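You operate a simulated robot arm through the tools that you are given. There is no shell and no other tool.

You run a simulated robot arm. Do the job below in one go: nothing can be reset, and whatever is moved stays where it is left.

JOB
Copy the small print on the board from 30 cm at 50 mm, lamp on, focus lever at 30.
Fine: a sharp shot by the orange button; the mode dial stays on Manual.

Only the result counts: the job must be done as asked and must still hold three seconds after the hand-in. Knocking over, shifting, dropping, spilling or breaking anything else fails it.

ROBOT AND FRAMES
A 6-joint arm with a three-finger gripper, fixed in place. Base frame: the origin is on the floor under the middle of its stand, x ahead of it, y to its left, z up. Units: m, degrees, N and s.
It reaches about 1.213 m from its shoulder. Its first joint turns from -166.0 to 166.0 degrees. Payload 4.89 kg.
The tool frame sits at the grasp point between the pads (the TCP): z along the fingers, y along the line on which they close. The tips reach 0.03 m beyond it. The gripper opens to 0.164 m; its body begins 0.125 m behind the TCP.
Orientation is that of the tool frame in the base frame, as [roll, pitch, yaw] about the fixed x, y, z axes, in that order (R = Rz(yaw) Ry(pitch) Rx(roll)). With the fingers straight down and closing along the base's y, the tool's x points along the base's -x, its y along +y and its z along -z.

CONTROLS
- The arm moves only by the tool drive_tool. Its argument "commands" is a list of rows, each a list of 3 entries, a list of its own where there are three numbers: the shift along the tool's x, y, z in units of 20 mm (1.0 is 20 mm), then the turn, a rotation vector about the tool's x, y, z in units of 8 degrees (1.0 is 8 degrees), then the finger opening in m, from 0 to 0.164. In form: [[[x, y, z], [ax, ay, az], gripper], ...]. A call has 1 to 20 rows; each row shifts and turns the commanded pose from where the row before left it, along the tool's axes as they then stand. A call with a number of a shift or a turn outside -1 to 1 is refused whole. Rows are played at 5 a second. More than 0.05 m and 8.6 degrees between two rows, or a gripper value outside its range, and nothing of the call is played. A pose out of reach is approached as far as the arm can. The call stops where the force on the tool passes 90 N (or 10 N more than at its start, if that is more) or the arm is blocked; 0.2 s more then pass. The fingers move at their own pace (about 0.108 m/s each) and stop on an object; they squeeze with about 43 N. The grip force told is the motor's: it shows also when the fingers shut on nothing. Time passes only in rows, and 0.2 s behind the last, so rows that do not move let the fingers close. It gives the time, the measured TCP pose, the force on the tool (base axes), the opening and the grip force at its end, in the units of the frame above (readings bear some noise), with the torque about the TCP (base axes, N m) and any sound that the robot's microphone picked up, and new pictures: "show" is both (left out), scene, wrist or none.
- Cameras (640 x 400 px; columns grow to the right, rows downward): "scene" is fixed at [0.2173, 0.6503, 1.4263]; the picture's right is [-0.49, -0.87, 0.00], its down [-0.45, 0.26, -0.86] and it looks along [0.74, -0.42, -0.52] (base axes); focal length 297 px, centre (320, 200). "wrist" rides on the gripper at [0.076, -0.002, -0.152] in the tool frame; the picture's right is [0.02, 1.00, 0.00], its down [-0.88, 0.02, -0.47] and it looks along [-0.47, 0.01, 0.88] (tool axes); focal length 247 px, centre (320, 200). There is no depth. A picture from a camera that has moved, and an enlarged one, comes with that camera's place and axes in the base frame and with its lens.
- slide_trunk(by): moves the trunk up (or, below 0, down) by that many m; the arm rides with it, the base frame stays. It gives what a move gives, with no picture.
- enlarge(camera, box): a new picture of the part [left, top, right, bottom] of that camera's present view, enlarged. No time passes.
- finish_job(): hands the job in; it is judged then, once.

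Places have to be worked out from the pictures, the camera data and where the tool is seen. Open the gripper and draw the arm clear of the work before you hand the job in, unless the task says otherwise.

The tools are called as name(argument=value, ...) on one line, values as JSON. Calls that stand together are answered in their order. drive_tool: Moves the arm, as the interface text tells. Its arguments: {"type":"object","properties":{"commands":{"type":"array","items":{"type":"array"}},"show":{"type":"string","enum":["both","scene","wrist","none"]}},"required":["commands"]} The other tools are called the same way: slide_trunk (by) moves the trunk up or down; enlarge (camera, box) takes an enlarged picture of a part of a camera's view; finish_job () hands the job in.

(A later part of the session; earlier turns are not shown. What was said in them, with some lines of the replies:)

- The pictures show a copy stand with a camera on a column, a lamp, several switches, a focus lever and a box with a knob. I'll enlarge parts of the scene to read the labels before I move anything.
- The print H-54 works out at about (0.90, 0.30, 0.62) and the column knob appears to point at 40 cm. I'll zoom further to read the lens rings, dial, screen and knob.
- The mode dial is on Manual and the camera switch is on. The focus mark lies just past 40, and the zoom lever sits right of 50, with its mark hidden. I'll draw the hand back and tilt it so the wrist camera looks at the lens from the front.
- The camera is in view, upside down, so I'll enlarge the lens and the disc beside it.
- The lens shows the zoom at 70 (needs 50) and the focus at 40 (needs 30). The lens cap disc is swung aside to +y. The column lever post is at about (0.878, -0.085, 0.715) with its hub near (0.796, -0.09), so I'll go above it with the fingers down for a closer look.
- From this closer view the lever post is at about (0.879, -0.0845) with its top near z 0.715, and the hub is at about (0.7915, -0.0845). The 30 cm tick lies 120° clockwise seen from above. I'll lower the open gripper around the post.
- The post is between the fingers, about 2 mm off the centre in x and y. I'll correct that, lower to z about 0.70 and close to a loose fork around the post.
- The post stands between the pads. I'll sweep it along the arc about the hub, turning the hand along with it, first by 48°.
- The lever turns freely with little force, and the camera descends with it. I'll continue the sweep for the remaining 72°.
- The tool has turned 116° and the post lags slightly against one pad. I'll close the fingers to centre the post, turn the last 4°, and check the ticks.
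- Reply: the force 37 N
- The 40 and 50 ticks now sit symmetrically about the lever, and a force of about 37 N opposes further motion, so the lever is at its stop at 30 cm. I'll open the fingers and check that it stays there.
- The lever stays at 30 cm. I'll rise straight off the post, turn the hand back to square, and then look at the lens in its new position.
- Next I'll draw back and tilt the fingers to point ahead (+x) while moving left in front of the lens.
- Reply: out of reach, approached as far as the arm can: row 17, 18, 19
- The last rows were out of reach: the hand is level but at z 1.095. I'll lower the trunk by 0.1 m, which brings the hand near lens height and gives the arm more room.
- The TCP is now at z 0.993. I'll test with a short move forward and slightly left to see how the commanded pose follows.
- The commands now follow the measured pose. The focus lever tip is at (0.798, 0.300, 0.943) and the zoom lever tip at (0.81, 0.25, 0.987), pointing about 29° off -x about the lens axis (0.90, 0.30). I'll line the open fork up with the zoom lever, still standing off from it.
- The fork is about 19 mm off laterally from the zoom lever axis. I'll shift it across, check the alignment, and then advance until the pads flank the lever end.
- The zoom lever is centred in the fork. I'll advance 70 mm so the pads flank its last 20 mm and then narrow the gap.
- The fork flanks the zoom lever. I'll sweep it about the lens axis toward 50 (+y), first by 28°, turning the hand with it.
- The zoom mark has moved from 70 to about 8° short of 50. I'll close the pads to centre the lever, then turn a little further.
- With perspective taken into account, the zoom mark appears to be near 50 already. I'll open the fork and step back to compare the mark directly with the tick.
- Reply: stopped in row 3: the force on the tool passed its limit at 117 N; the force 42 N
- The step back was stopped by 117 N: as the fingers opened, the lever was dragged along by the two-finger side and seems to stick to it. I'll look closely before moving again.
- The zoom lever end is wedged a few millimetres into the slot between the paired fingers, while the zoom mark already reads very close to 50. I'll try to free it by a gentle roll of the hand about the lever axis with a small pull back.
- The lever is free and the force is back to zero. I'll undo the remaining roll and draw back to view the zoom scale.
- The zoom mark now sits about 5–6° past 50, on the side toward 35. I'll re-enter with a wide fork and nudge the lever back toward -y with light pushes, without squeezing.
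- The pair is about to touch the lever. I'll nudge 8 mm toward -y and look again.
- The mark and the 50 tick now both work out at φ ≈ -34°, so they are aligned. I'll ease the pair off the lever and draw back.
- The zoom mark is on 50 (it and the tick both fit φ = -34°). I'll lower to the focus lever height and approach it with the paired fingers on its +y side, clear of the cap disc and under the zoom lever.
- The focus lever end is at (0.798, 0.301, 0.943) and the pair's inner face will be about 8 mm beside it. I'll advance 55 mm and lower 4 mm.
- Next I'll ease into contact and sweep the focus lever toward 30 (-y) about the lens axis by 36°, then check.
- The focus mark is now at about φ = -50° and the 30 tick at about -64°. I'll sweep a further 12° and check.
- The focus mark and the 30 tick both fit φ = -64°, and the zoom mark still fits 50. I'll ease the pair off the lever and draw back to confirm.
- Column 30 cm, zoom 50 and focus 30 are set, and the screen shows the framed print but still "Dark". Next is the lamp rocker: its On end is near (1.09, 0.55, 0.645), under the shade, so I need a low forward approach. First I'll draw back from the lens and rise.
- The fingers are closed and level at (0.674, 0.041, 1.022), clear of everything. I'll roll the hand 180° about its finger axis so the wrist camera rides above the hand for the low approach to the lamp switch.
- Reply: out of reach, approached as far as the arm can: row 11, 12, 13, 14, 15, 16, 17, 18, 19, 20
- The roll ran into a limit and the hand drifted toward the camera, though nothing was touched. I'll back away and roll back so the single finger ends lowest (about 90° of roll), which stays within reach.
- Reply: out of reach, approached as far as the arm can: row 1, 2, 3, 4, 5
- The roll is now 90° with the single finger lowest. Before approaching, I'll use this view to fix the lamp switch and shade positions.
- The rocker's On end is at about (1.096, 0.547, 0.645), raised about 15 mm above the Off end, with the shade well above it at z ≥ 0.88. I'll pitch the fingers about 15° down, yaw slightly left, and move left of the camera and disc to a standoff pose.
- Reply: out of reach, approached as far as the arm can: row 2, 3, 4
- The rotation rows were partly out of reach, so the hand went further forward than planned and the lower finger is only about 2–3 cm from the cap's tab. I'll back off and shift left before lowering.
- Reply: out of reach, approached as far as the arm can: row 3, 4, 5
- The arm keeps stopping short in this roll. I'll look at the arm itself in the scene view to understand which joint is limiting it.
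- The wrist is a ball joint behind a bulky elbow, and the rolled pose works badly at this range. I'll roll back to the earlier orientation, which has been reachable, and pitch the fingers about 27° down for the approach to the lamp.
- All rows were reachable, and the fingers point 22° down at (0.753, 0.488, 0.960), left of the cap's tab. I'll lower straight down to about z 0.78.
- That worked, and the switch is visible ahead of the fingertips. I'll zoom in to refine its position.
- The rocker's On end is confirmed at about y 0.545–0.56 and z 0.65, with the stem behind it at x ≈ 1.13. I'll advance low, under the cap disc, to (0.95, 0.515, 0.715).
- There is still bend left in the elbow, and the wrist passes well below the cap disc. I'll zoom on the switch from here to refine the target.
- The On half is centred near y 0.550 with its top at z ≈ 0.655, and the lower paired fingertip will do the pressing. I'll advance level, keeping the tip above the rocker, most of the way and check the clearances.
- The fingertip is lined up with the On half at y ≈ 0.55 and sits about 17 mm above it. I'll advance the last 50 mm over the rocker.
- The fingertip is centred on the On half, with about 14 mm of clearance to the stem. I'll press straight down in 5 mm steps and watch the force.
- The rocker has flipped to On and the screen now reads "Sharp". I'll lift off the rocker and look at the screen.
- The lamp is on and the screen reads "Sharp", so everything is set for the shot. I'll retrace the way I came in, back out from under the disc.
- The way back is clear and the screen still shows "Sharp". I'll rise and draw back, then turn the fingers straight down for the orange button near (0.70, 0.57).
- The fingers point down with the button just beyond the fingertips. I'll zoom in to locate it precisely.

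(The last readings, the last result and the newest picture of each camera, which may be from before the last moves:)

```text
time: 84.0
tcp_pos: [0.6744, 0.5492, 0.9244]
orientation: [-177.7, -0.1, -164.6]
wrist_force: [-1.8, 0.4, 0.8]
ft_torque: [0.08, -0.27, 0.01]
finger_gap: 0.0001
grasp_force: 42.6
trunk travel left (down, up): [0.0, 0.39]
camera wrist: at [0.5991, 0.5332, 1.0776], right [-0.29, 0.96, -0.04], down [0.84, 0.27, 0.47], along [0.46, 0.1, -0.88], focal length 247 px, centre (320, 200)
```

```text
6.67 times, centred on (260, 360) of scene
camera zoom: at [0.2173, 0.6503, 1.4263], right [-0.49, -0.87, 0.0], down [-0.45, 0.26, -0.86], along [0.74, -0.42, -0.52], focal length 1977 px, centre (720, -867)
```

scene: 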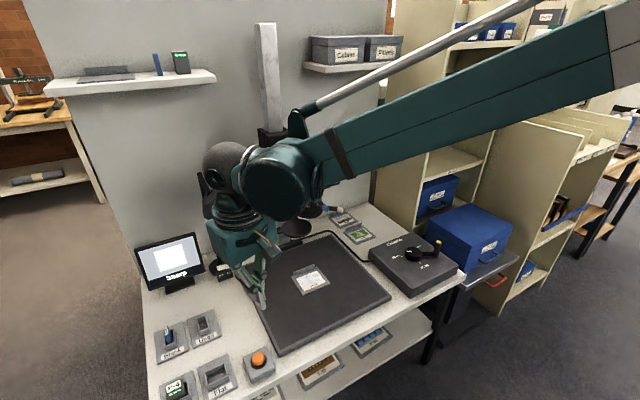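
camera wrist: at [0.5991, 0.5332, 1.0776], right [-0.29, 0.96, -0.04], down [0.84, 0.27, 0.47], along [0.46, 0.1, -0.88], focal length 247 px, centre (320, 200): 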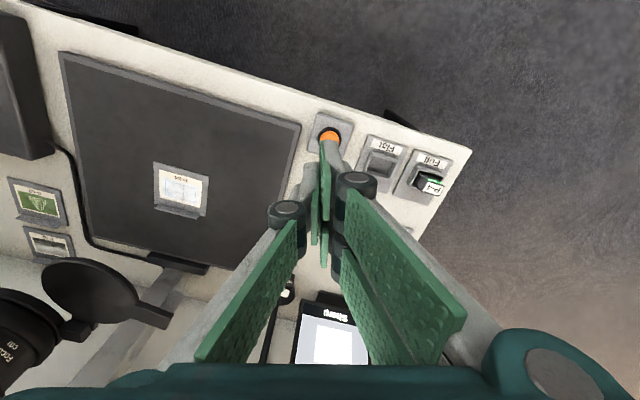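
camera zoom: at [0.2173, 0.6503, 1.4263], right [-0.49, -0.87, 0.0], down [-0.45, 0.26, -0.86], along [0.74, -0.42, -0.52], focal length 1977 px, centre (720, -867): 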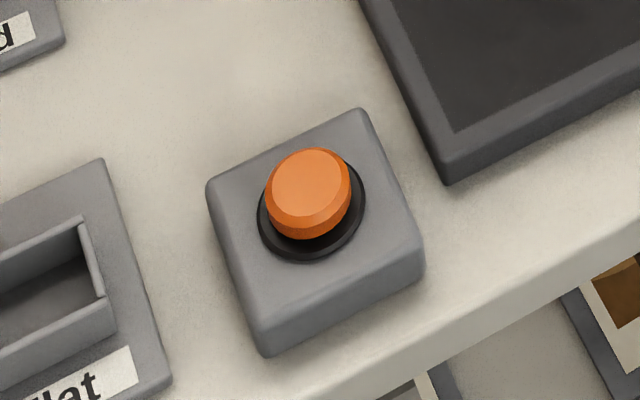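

The button top is at about (0.708, 0.566, 0.63). I'll lower the closed fingers to about 4 cm above it.

drive_tool(commands=[[[-0.155, 0.068, 0.93], [0, 0, 0], 0.0], [[-0.155, 0.068, 0.93], [0, 0, 0], 0.0], [[-0.155, 0.068, 0.93], [0, 0, 0], 0.0], [[-0.155, 0.068, 0.93], [0, 0, 0], 0.0], [[-0.155, 0.068, 0.93], [0, 0, 0], 0.0], [[-0.155, 0.068, 0.93], [0, 0, 0], 0.0], [[-0.155, 0.068, 0.93], [0, 0, 0], 0.0], [[-0.155, 0.068, 0.93], [0, 0, 0], 0.0], [[-0.155, 0.068, 0.93], [0, 0, 0], 0.0], [[-0.155, 0.068, 0.93], [0, 0, 0], 0.0], [[-0.155, 0.068, 0.93], [0, 0, 0], 0.0], [[-0.155, 0.068, 0.93], [0, 0, 0], 0.0]])

enlarge(camera="wrist", box=[270, 100, 390, 220])

enlarge(camera="scene", box=[210, 290, 310, 400])

```text
time: 86.6
tcp_pos: [0.7083, 0.5658, 0.7009]
orientation: [-177.7, -0.1, -164.5]
wrist_force: [-1.2, -1.4, 1.0]
ft_torque: [0.06, -0.08, -0.03]
finger_gap: 0.0
grasp_force: 42.8
trunk travel left (down, up): [0.0, 0.39]
camera wrist: at [0.6338, 0.5498, 0.8539], right [-0.29, 0.96, -0.04], down [0.84, 0.27, 0.47], along [0.46, 0.1, -0.88], focal length 247 px, centre (320, 200)
```

scene: 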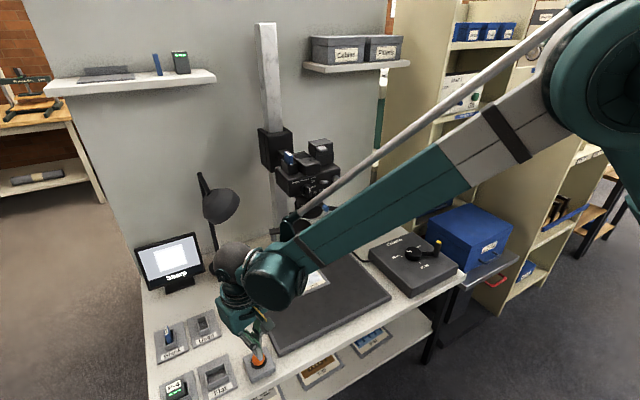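
wrist: 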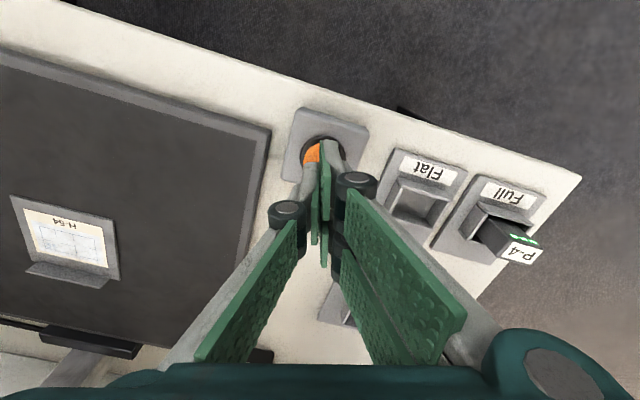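

```text
3.33 times, centred on (330, 160) of wrist
camera zoom: at [0.6338, 0.5498, 0.8539], right [-0.29, 0.96, -0.04], down [0.84, 0.27, 0.47], along [0.46, 0.1, -0.88], focal length 823 px, centre (287, 333)
```

zoom: 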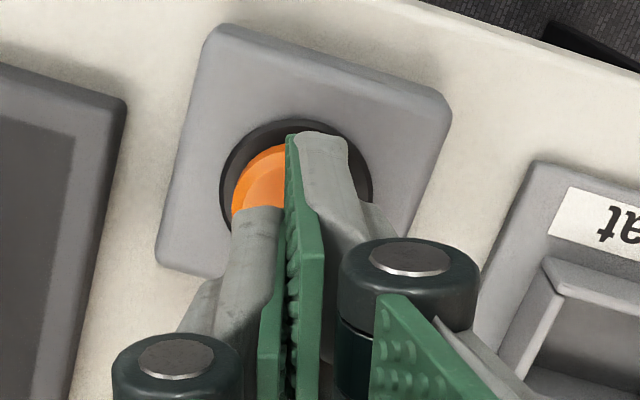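

```text
3.64 times, centred on (260, 345) of scene
camera zoom: at [0.2173, 0.6503, 1.4263], right [-0.49, -0.87, 0.0], down [-0.45, 0.26, -0.86], along [0.74, -0.42, -0.52], focal length 1078 px, centre (538, -327)
```

zoom: 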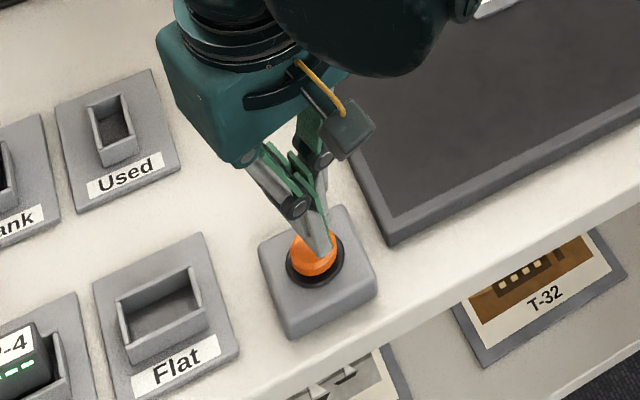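

The fingers are centred over the button within 3 mm. I'll descend with a 2 mm lateral correction and press in small steps, watching force, sound and screen.

drive_tool(commands=[[[0, 0.1, 0.7], [0, 0, 0], 0.0], [[0, 0, 0.7], [0, 0, 0], 0.0], [[0, 0, 0.25], [0, 0, 0], 0.0], [[0, 0, 0.2], [0, 0, 0], 0.0]], show="scene")

enlarge(camera="scene", box=[210, 290, 310, 400])

enlarge(camera="scene", box=[120, 220, 220, 300])

```text
time: 87.6
tcp_pos: [0.7088, 0.5661, 0.6654]
orientation: [-177.6, 0.1, -164.5]
wrist_force: [5.0, 4.0, 20.5]
ft_torque: [0.19, -0.17, 0.02]
finger_gap: 0.006
grasp_force: 44.7
trunk travel left (down, up): [0.0, 0.39]
heard: click
```

scene: 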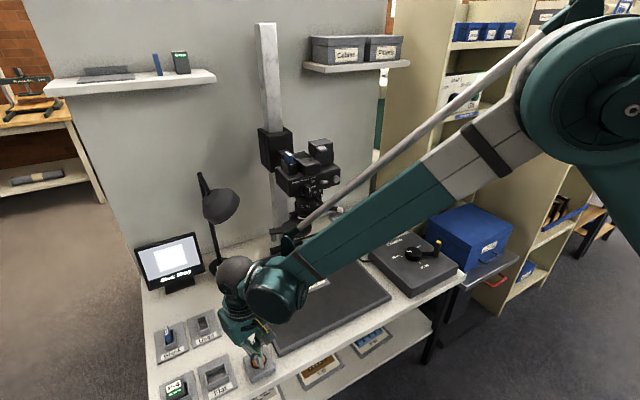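

```text
3.64 times, centred on (260, 345) of scene
camera zoom: at [0.2173, 0.6503, 1.4263], right [-0.49, -0.87, 0.0], down [-0.45, 0.26, -0.86], along [0.74, -0.42, -0.52], focal length 1078 px, centre (538, -327)
```

zoom: 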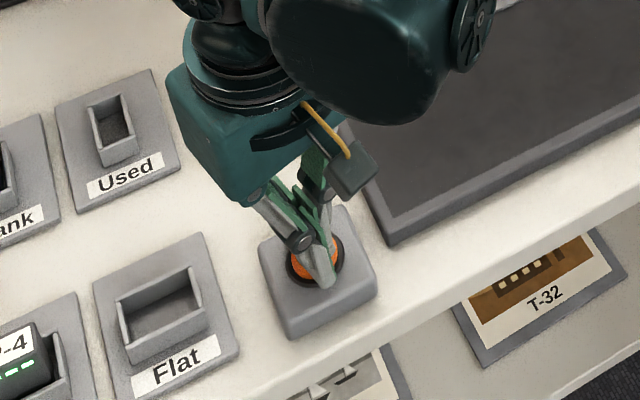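

```text
5.00 times, centred on (170, 260) of scene
camera zoom: at [0.2173, 0.6503, 1.4263], right [-0.49, -0.87, 0.0], down [-0.45, 0.26, -0.86], along [0.74, -0.42, -0.52], focal length 1483 px, centre (1070, -100)
```

zoom: 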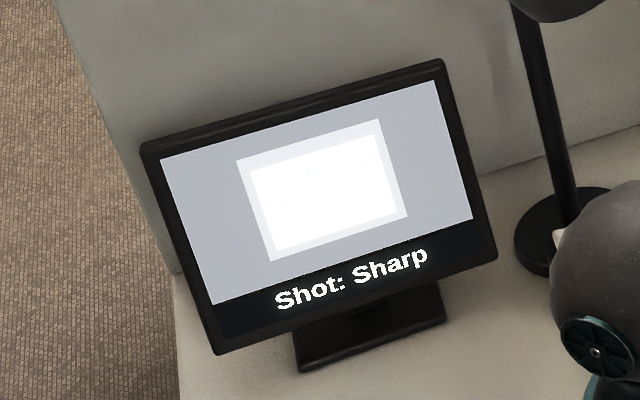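

A click was heard and the screen reads "Shot: Sharp". I'll lift straight off the button, then open the gripper and draw the arm clear.

drive_tool(commands=[[[0, 0, -0.5], [0, 0, 0], 0.0], [[0, 0, -0.9], [0, 0, 0], 0.0], [[0, 0, -0.9], [0, 0, 0], 0.0], [[0, 0, -0.9], [0, 0, 0], 0.0], [[0, 0, -0.9], [0, 0, 0], 0.0], [[0, 0, -0.9], [0, 0, 0], 0.0], [[0, 0, -0.9], [0, 0, 0], 0.0], [[0, 0, -0.9], [0, 0, 0], 0.03], [[0, 0, -0.9], [0, 0, 0], 0.06], [[0, 0, -0.9], [0, 0, 0], 0.08], [[0, 0, -0.9], [0, 0, 0], 0.08], [[0, 0, -0.9], [0, 0, 0], 0.08], [[0.8, 0, -0.3], [0, 0, 0], 0.08], [[0.8, 0, -0.3], [0, 0, 0], 0.08], [[0.8, 0, -0.3], [0, 0, 0], 0.08], [[0.8, 0, -0.3], [0, 0, 0], 0.08]])

enlarge(camera="scene", box=[120, 220, 220, 300])

enlarge(camera="scene", box=[250, 100, 370, 240])

enlarge(camera="scene", box=[130, 300, 290, 400])

```text
time: 91.0
tcp_pos: [0.6446, 0.5582, 0.8953]
orientation: [-177.7, 0.0, -164.6]
wrist_force: [0.9, 0.2, -0.6]
ft_torque: [-0.06, 0.12, 0.0]
finger_gap: 0.0802
grasp_force: 0.0
trunk travel left (down, up): [0.0, 0.39]
camera wrist: at [0.5696, 0.5432, 1.0472], right [-0.29, 0.96, -0.04], down [0.84, 0.27, 0.47], along [0.46, 0.1, -0.88], focal length 247 px, centre (320, 200)
```

scene: 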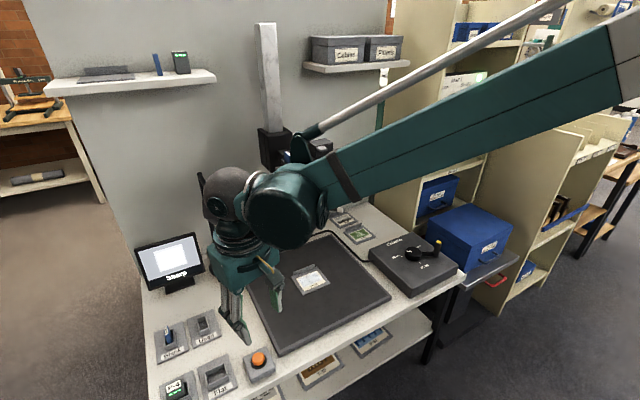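
wrist: 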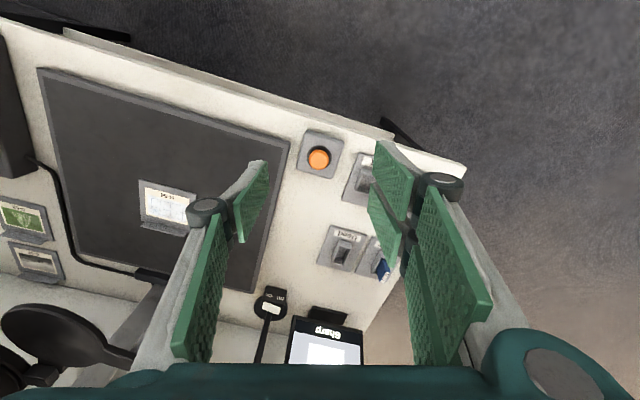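

```text
5.00 times, centred on (170, 260) of scene
camera zoom: at [0.2173, 0.6503, 1.4263], right [-0.49, -0.87, 0.0], down [-0.45, 0.26, -0.86], along [0.74, -0.42, -0.52], focal length 1483 px, centre (1070, -100)
```

zoom: 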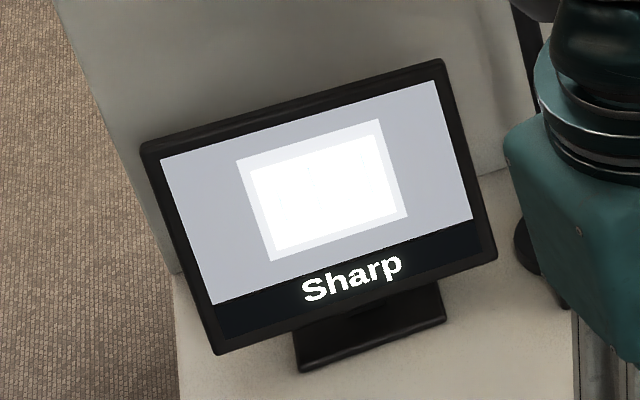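

```text
2.86 times, centred on (310, 170) of scene
camera zoom: at [0.2173, 0.6503, 1.4263], right [-0.49, -0.87, 0.0], down [-0.45, 0.26, -0.86], along [0.74, -0.42, -0.52], focal length 847 px, centre (349, 286)
```

zoom: 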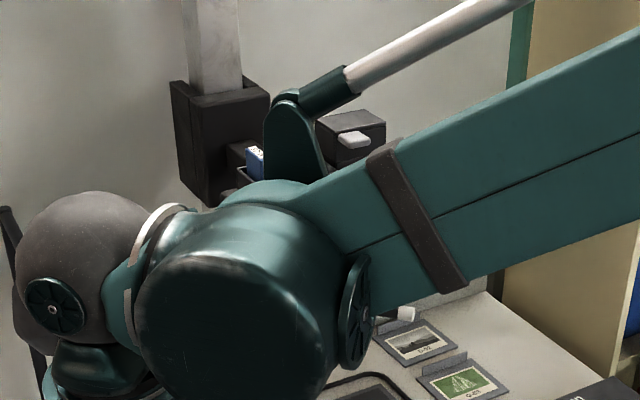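

```text
4.00 times, centred on (210, 350) of scene
camera zoom: at [0.2173, 0.6503, 1.4263], right [-0.49, -0.87, 0.0], down [-0.45, 0.26, -0.86], along [0.74, -0.42, -0.52], focal length 1186 px, centre (760, -400)
```

zoom: 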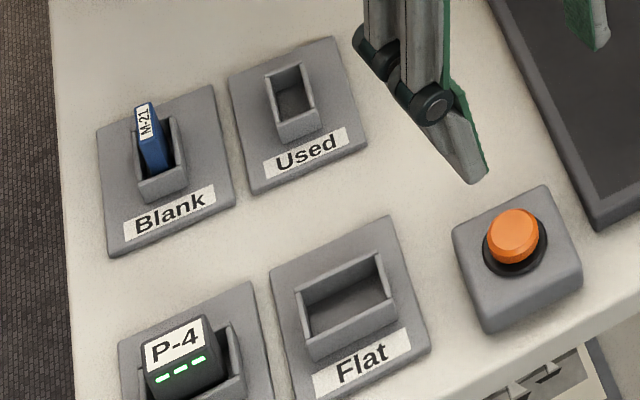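

The screen is back to live view and still reads "Sharp", and the button has come back up. I'll draw the arm further back and up so it's well clear, then check everything once more.

drive_tool(commands=[[[0.8, -0.3, -0.6], [0, 0, 0], 0.08], [[0.8, -0.3, -0.6], [0, 0, 0], 0.08], [[0.8, -0.3, -0.6], [0, 0, 0], 0.08], [[0.8, -0.3, -0.6], [0, 0, 0], 0.08], [[0.5, -0.8, -0.8], [0, 0, 0], 0.08], [[0.5, -0.8, -0.8], [0, 0, 0], 0.08], [[0.3, -0.8, -0.8], [0, 0, 0], 0.08], [[0.3, -0.8, -0.8], [0, 0, 0], 0.1], [[0, -0.8, -0.8], [0, 0, 0], 0.1], [[0, -0.8, -0.8], [0, 0, 0], 0.1]])

enlarge(camera="scene", box=[240, 100, 370, 240])

enlarge(camera="scene", box=[120, 170, 260, 300])

enlarge(camera="scene", box=[230, 200, 470, 360])

```text
time: 93.2
tcp_pos: [0.5826, 0.422, 1.0453]
orientation: [-177.7, -0.1, -164.6]
wrist_force: [-0.5, 0.2, -0.1]
ft_torque: [-0.11, 0.0, -0.02]
finger_gap: 0.0998
grasp_force: 0.1
trunk travel left (down, up): [0.0, 0.39]
camera wrist: at [0.5078, 0.4072, 1.1972], right [-0.29, 0.96, -0.04], down [0.84, 0.27, 0.47], along [0.46, 0.1, -0.88], focal length 247 px, centre (320, 200)
```

scene: 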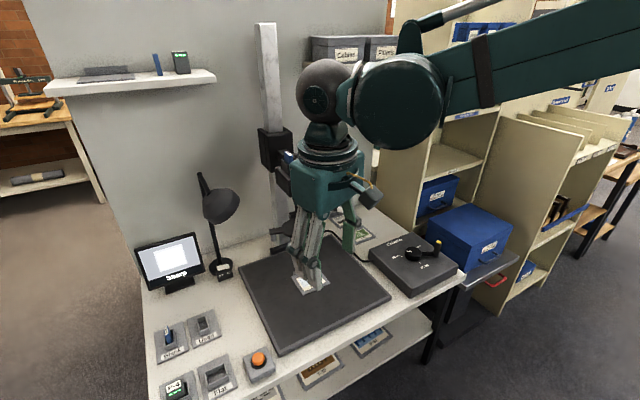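
wrist: 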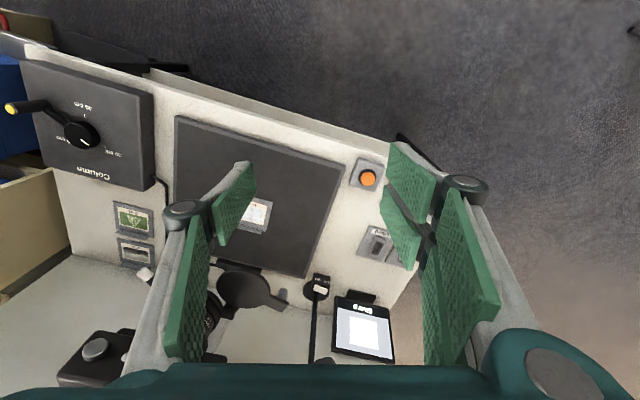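

```text
2.86 times, centred on (305, 170) of scene
camera zoom: at [0.2173, 0.6503, 1.4263], right [-0.49, -0.87, 0.0], down [-0.45, 0.26, -0.86], along [0.74, -0.42, -0.52], focal length 847 px, centre (363, 286)
```

zoom: 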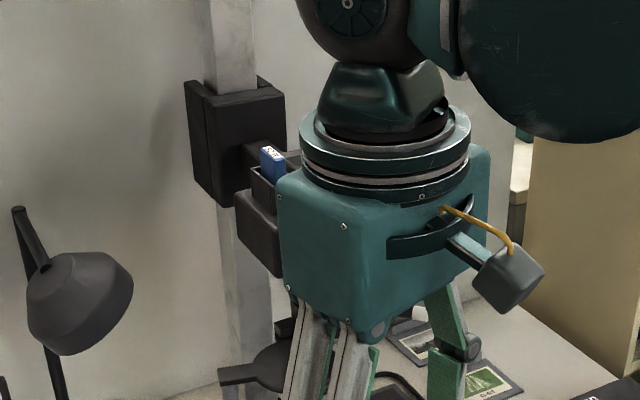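

```text
3.08 times, centred on (190, 235) of scene
camera zoom: at [0.2173, 0.6503, 1.4263], right [-0.49, -0.87, 0.0], down [-0.45, 0.26, -0.86], along [0.74, -0.42, -0.52], focal length 912 px, centre (720, 92)
```

zoom: 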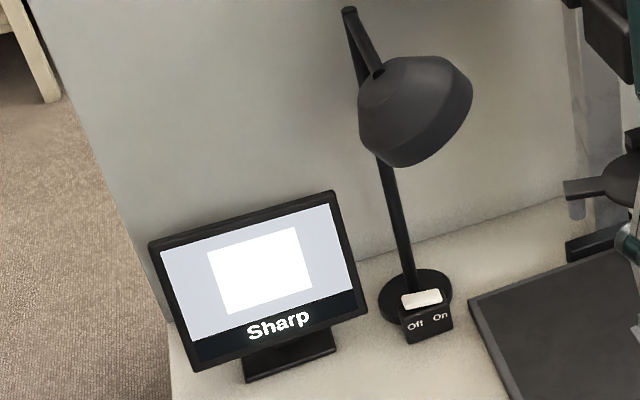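

```text
2.50 times, centred on (350, 280) of scene
camera zoom: at [0.2173, 0.6503, 1.4263], right [-0.49, -0.87, 0.0], down [-0.45, 0.26, -0.86], along [0.74, -0.42, -0.52], focal length 741 px, centre (245, 0)
```

zoom: 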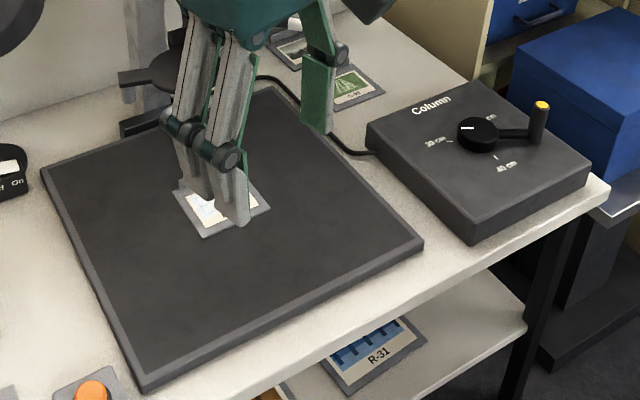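

Everything looks in order, but the arm still hides the camera in the scene view. I'll move the hand right and up to clear it and do a final check of the lens and dial.

drive_tool(commands=[[[0.35, -0.9, -0.4], [0, 0, 0], 0.1], [[0.35, -0.9, -0.4], [0, 0, 0], 0.1], [[0.35, -0.9, -0.4], [0, 0, 0], 0.1], [[0.35, -0.9, -0.4], [0, 0, 0], 0.1], [[0.35, -0.9, -0.4], [0, 0, 0], 0.1], [[0.35, -0.9, -0.4], [0, 0, 0], 0.1], [[0.35, -0.9, -0.4], [0, 0, 0], 0.1], [[0.35, -0.9, -0.4], [0, 0, 0], 0.1], [[0.35, -0.9, -0.4], [0, 0, 0], 0.1], [[0.35, -0.9, -0.4], [0, 0, 0], 0.1], [[0.35, -0.9, -0.4], [0, 0, 0], 0.1], [[0.35, -0.9, -0.4], [0, 0, 0], 0.1], [[0.35, -0.9, -0.4], [0, 0, 0], 0.1], [[0.35, -0.9, -0.4], [0, 0, 0], 0.1], [[0.35, -0.9, -0.4], [0, 0, 0], 0.1], [[0.35, -0.9, -0.4], [0, 0, 0], 0.1], [[0.35, -0.9, -0.4], [0, 0, 0], 0.1], [[0.35, -0.9, -0.4], [0, 0, 0], 0.1]])

enlarge(camera="scene", box=[240, 110, 370, 240])

enlarge(camera="scene", box=[120, 170, 300, 300])

```text
time: 97.0
tcp_pos: [0.5458, 0.0828, 1.2017]
orientation: [-177.8, -0.2, -164.6]
wrist_force: [-0.4, 0.9, -1.7]
ft_torque: [-0.12, 0.05, 0.03]
finger_gap: 0.1
grasp_force: 0.0
trunk travel left (down, up): [0.0, 0.39]
camera wrist: at [0.4706, 0.0677, 1.3542], right [-0.29, 0.96, -0.04], down [0.84, 0.27, 0.47], along [0.46, 0.1, -0.88], focal length 247 px, centre (320, 200)
```

scene: 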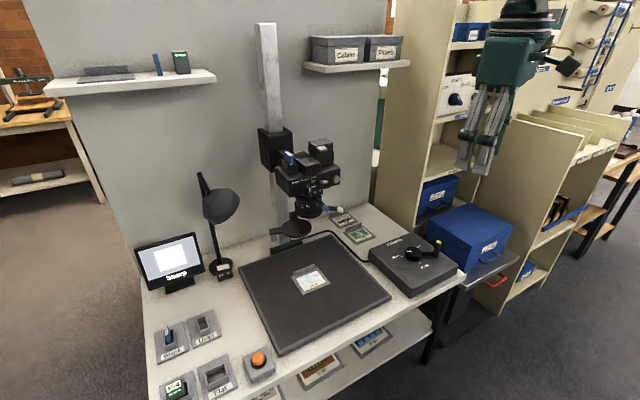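
wrist: 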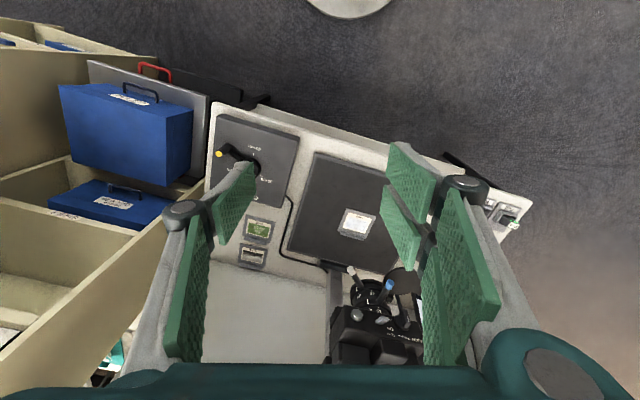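

```text
3.08 times, centred on (305, 175) of scene
camera zoom: at [0.2173, 0.6503, 1.4263], right [-0.49, -0.87, 0.0], down [-0.45, 0.26, -0.86], along [0.74, -0.42, -0.52], focal length 912 px, centre (366, 277)
```

zoom: 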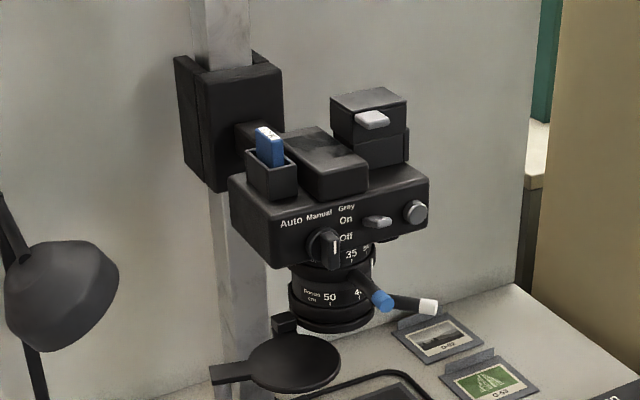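

```text
3.08 times, centred on (210, 235) of scene
camera zoom: at [0.2173, 0.6503, 1.4263], right [-0.49, -0.87, 0.0], down [-0.45, 0.26, -0.86], along [0.74, -0.42, -0.52], focal length 912 px, centre (658, 92)
```

zoom: 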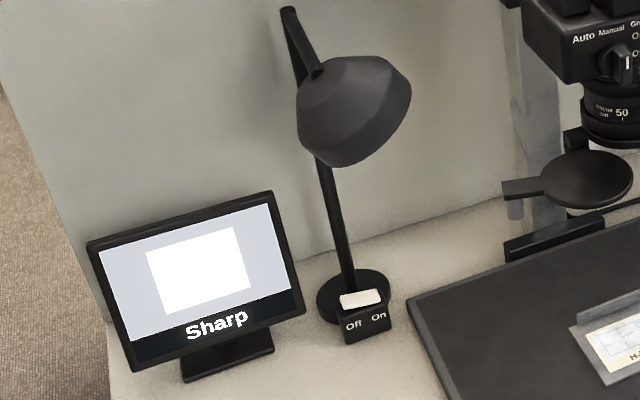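

Everything holds: the column lever is at 30 cm, the zoom at 50, the focus at 30, the lamp is on and the dial is still on Manual. The shot was taken with the orange button ("Shot: Sharp"), nothing else appears disturbed, and the gripper is open and clear, so I'll hand the job in.

finish_job()

```text
The job is handed in.
```

I took the shot of print H-54 with the orange button. I heard the click, and the screen read "Shot: Sharp".

| Setting | State at hand-in |
|---|---|
| Column | 30 cm |
| Zoom | 50 mm |
| Focus lever | 30 |
| Lamp | On |
| Mode dial | Manual, not touched |

- **Zoom lever:** it jammed between two of the fingers while I was setting it. A pull on it reached 117 N before the arm stopped. I freed it, set it back to 50 and checked it, and saw no shift in the camera or column.
- **Brightness:** with the lamp on, the print looks almost white on the screen, so the shot may be overexposed. The screen gave no warning about it, and I left the mode dial alone as you asked.

In the last pictures, nothing else on the table looks moved. The gripper is open and the arm is clear of the work.
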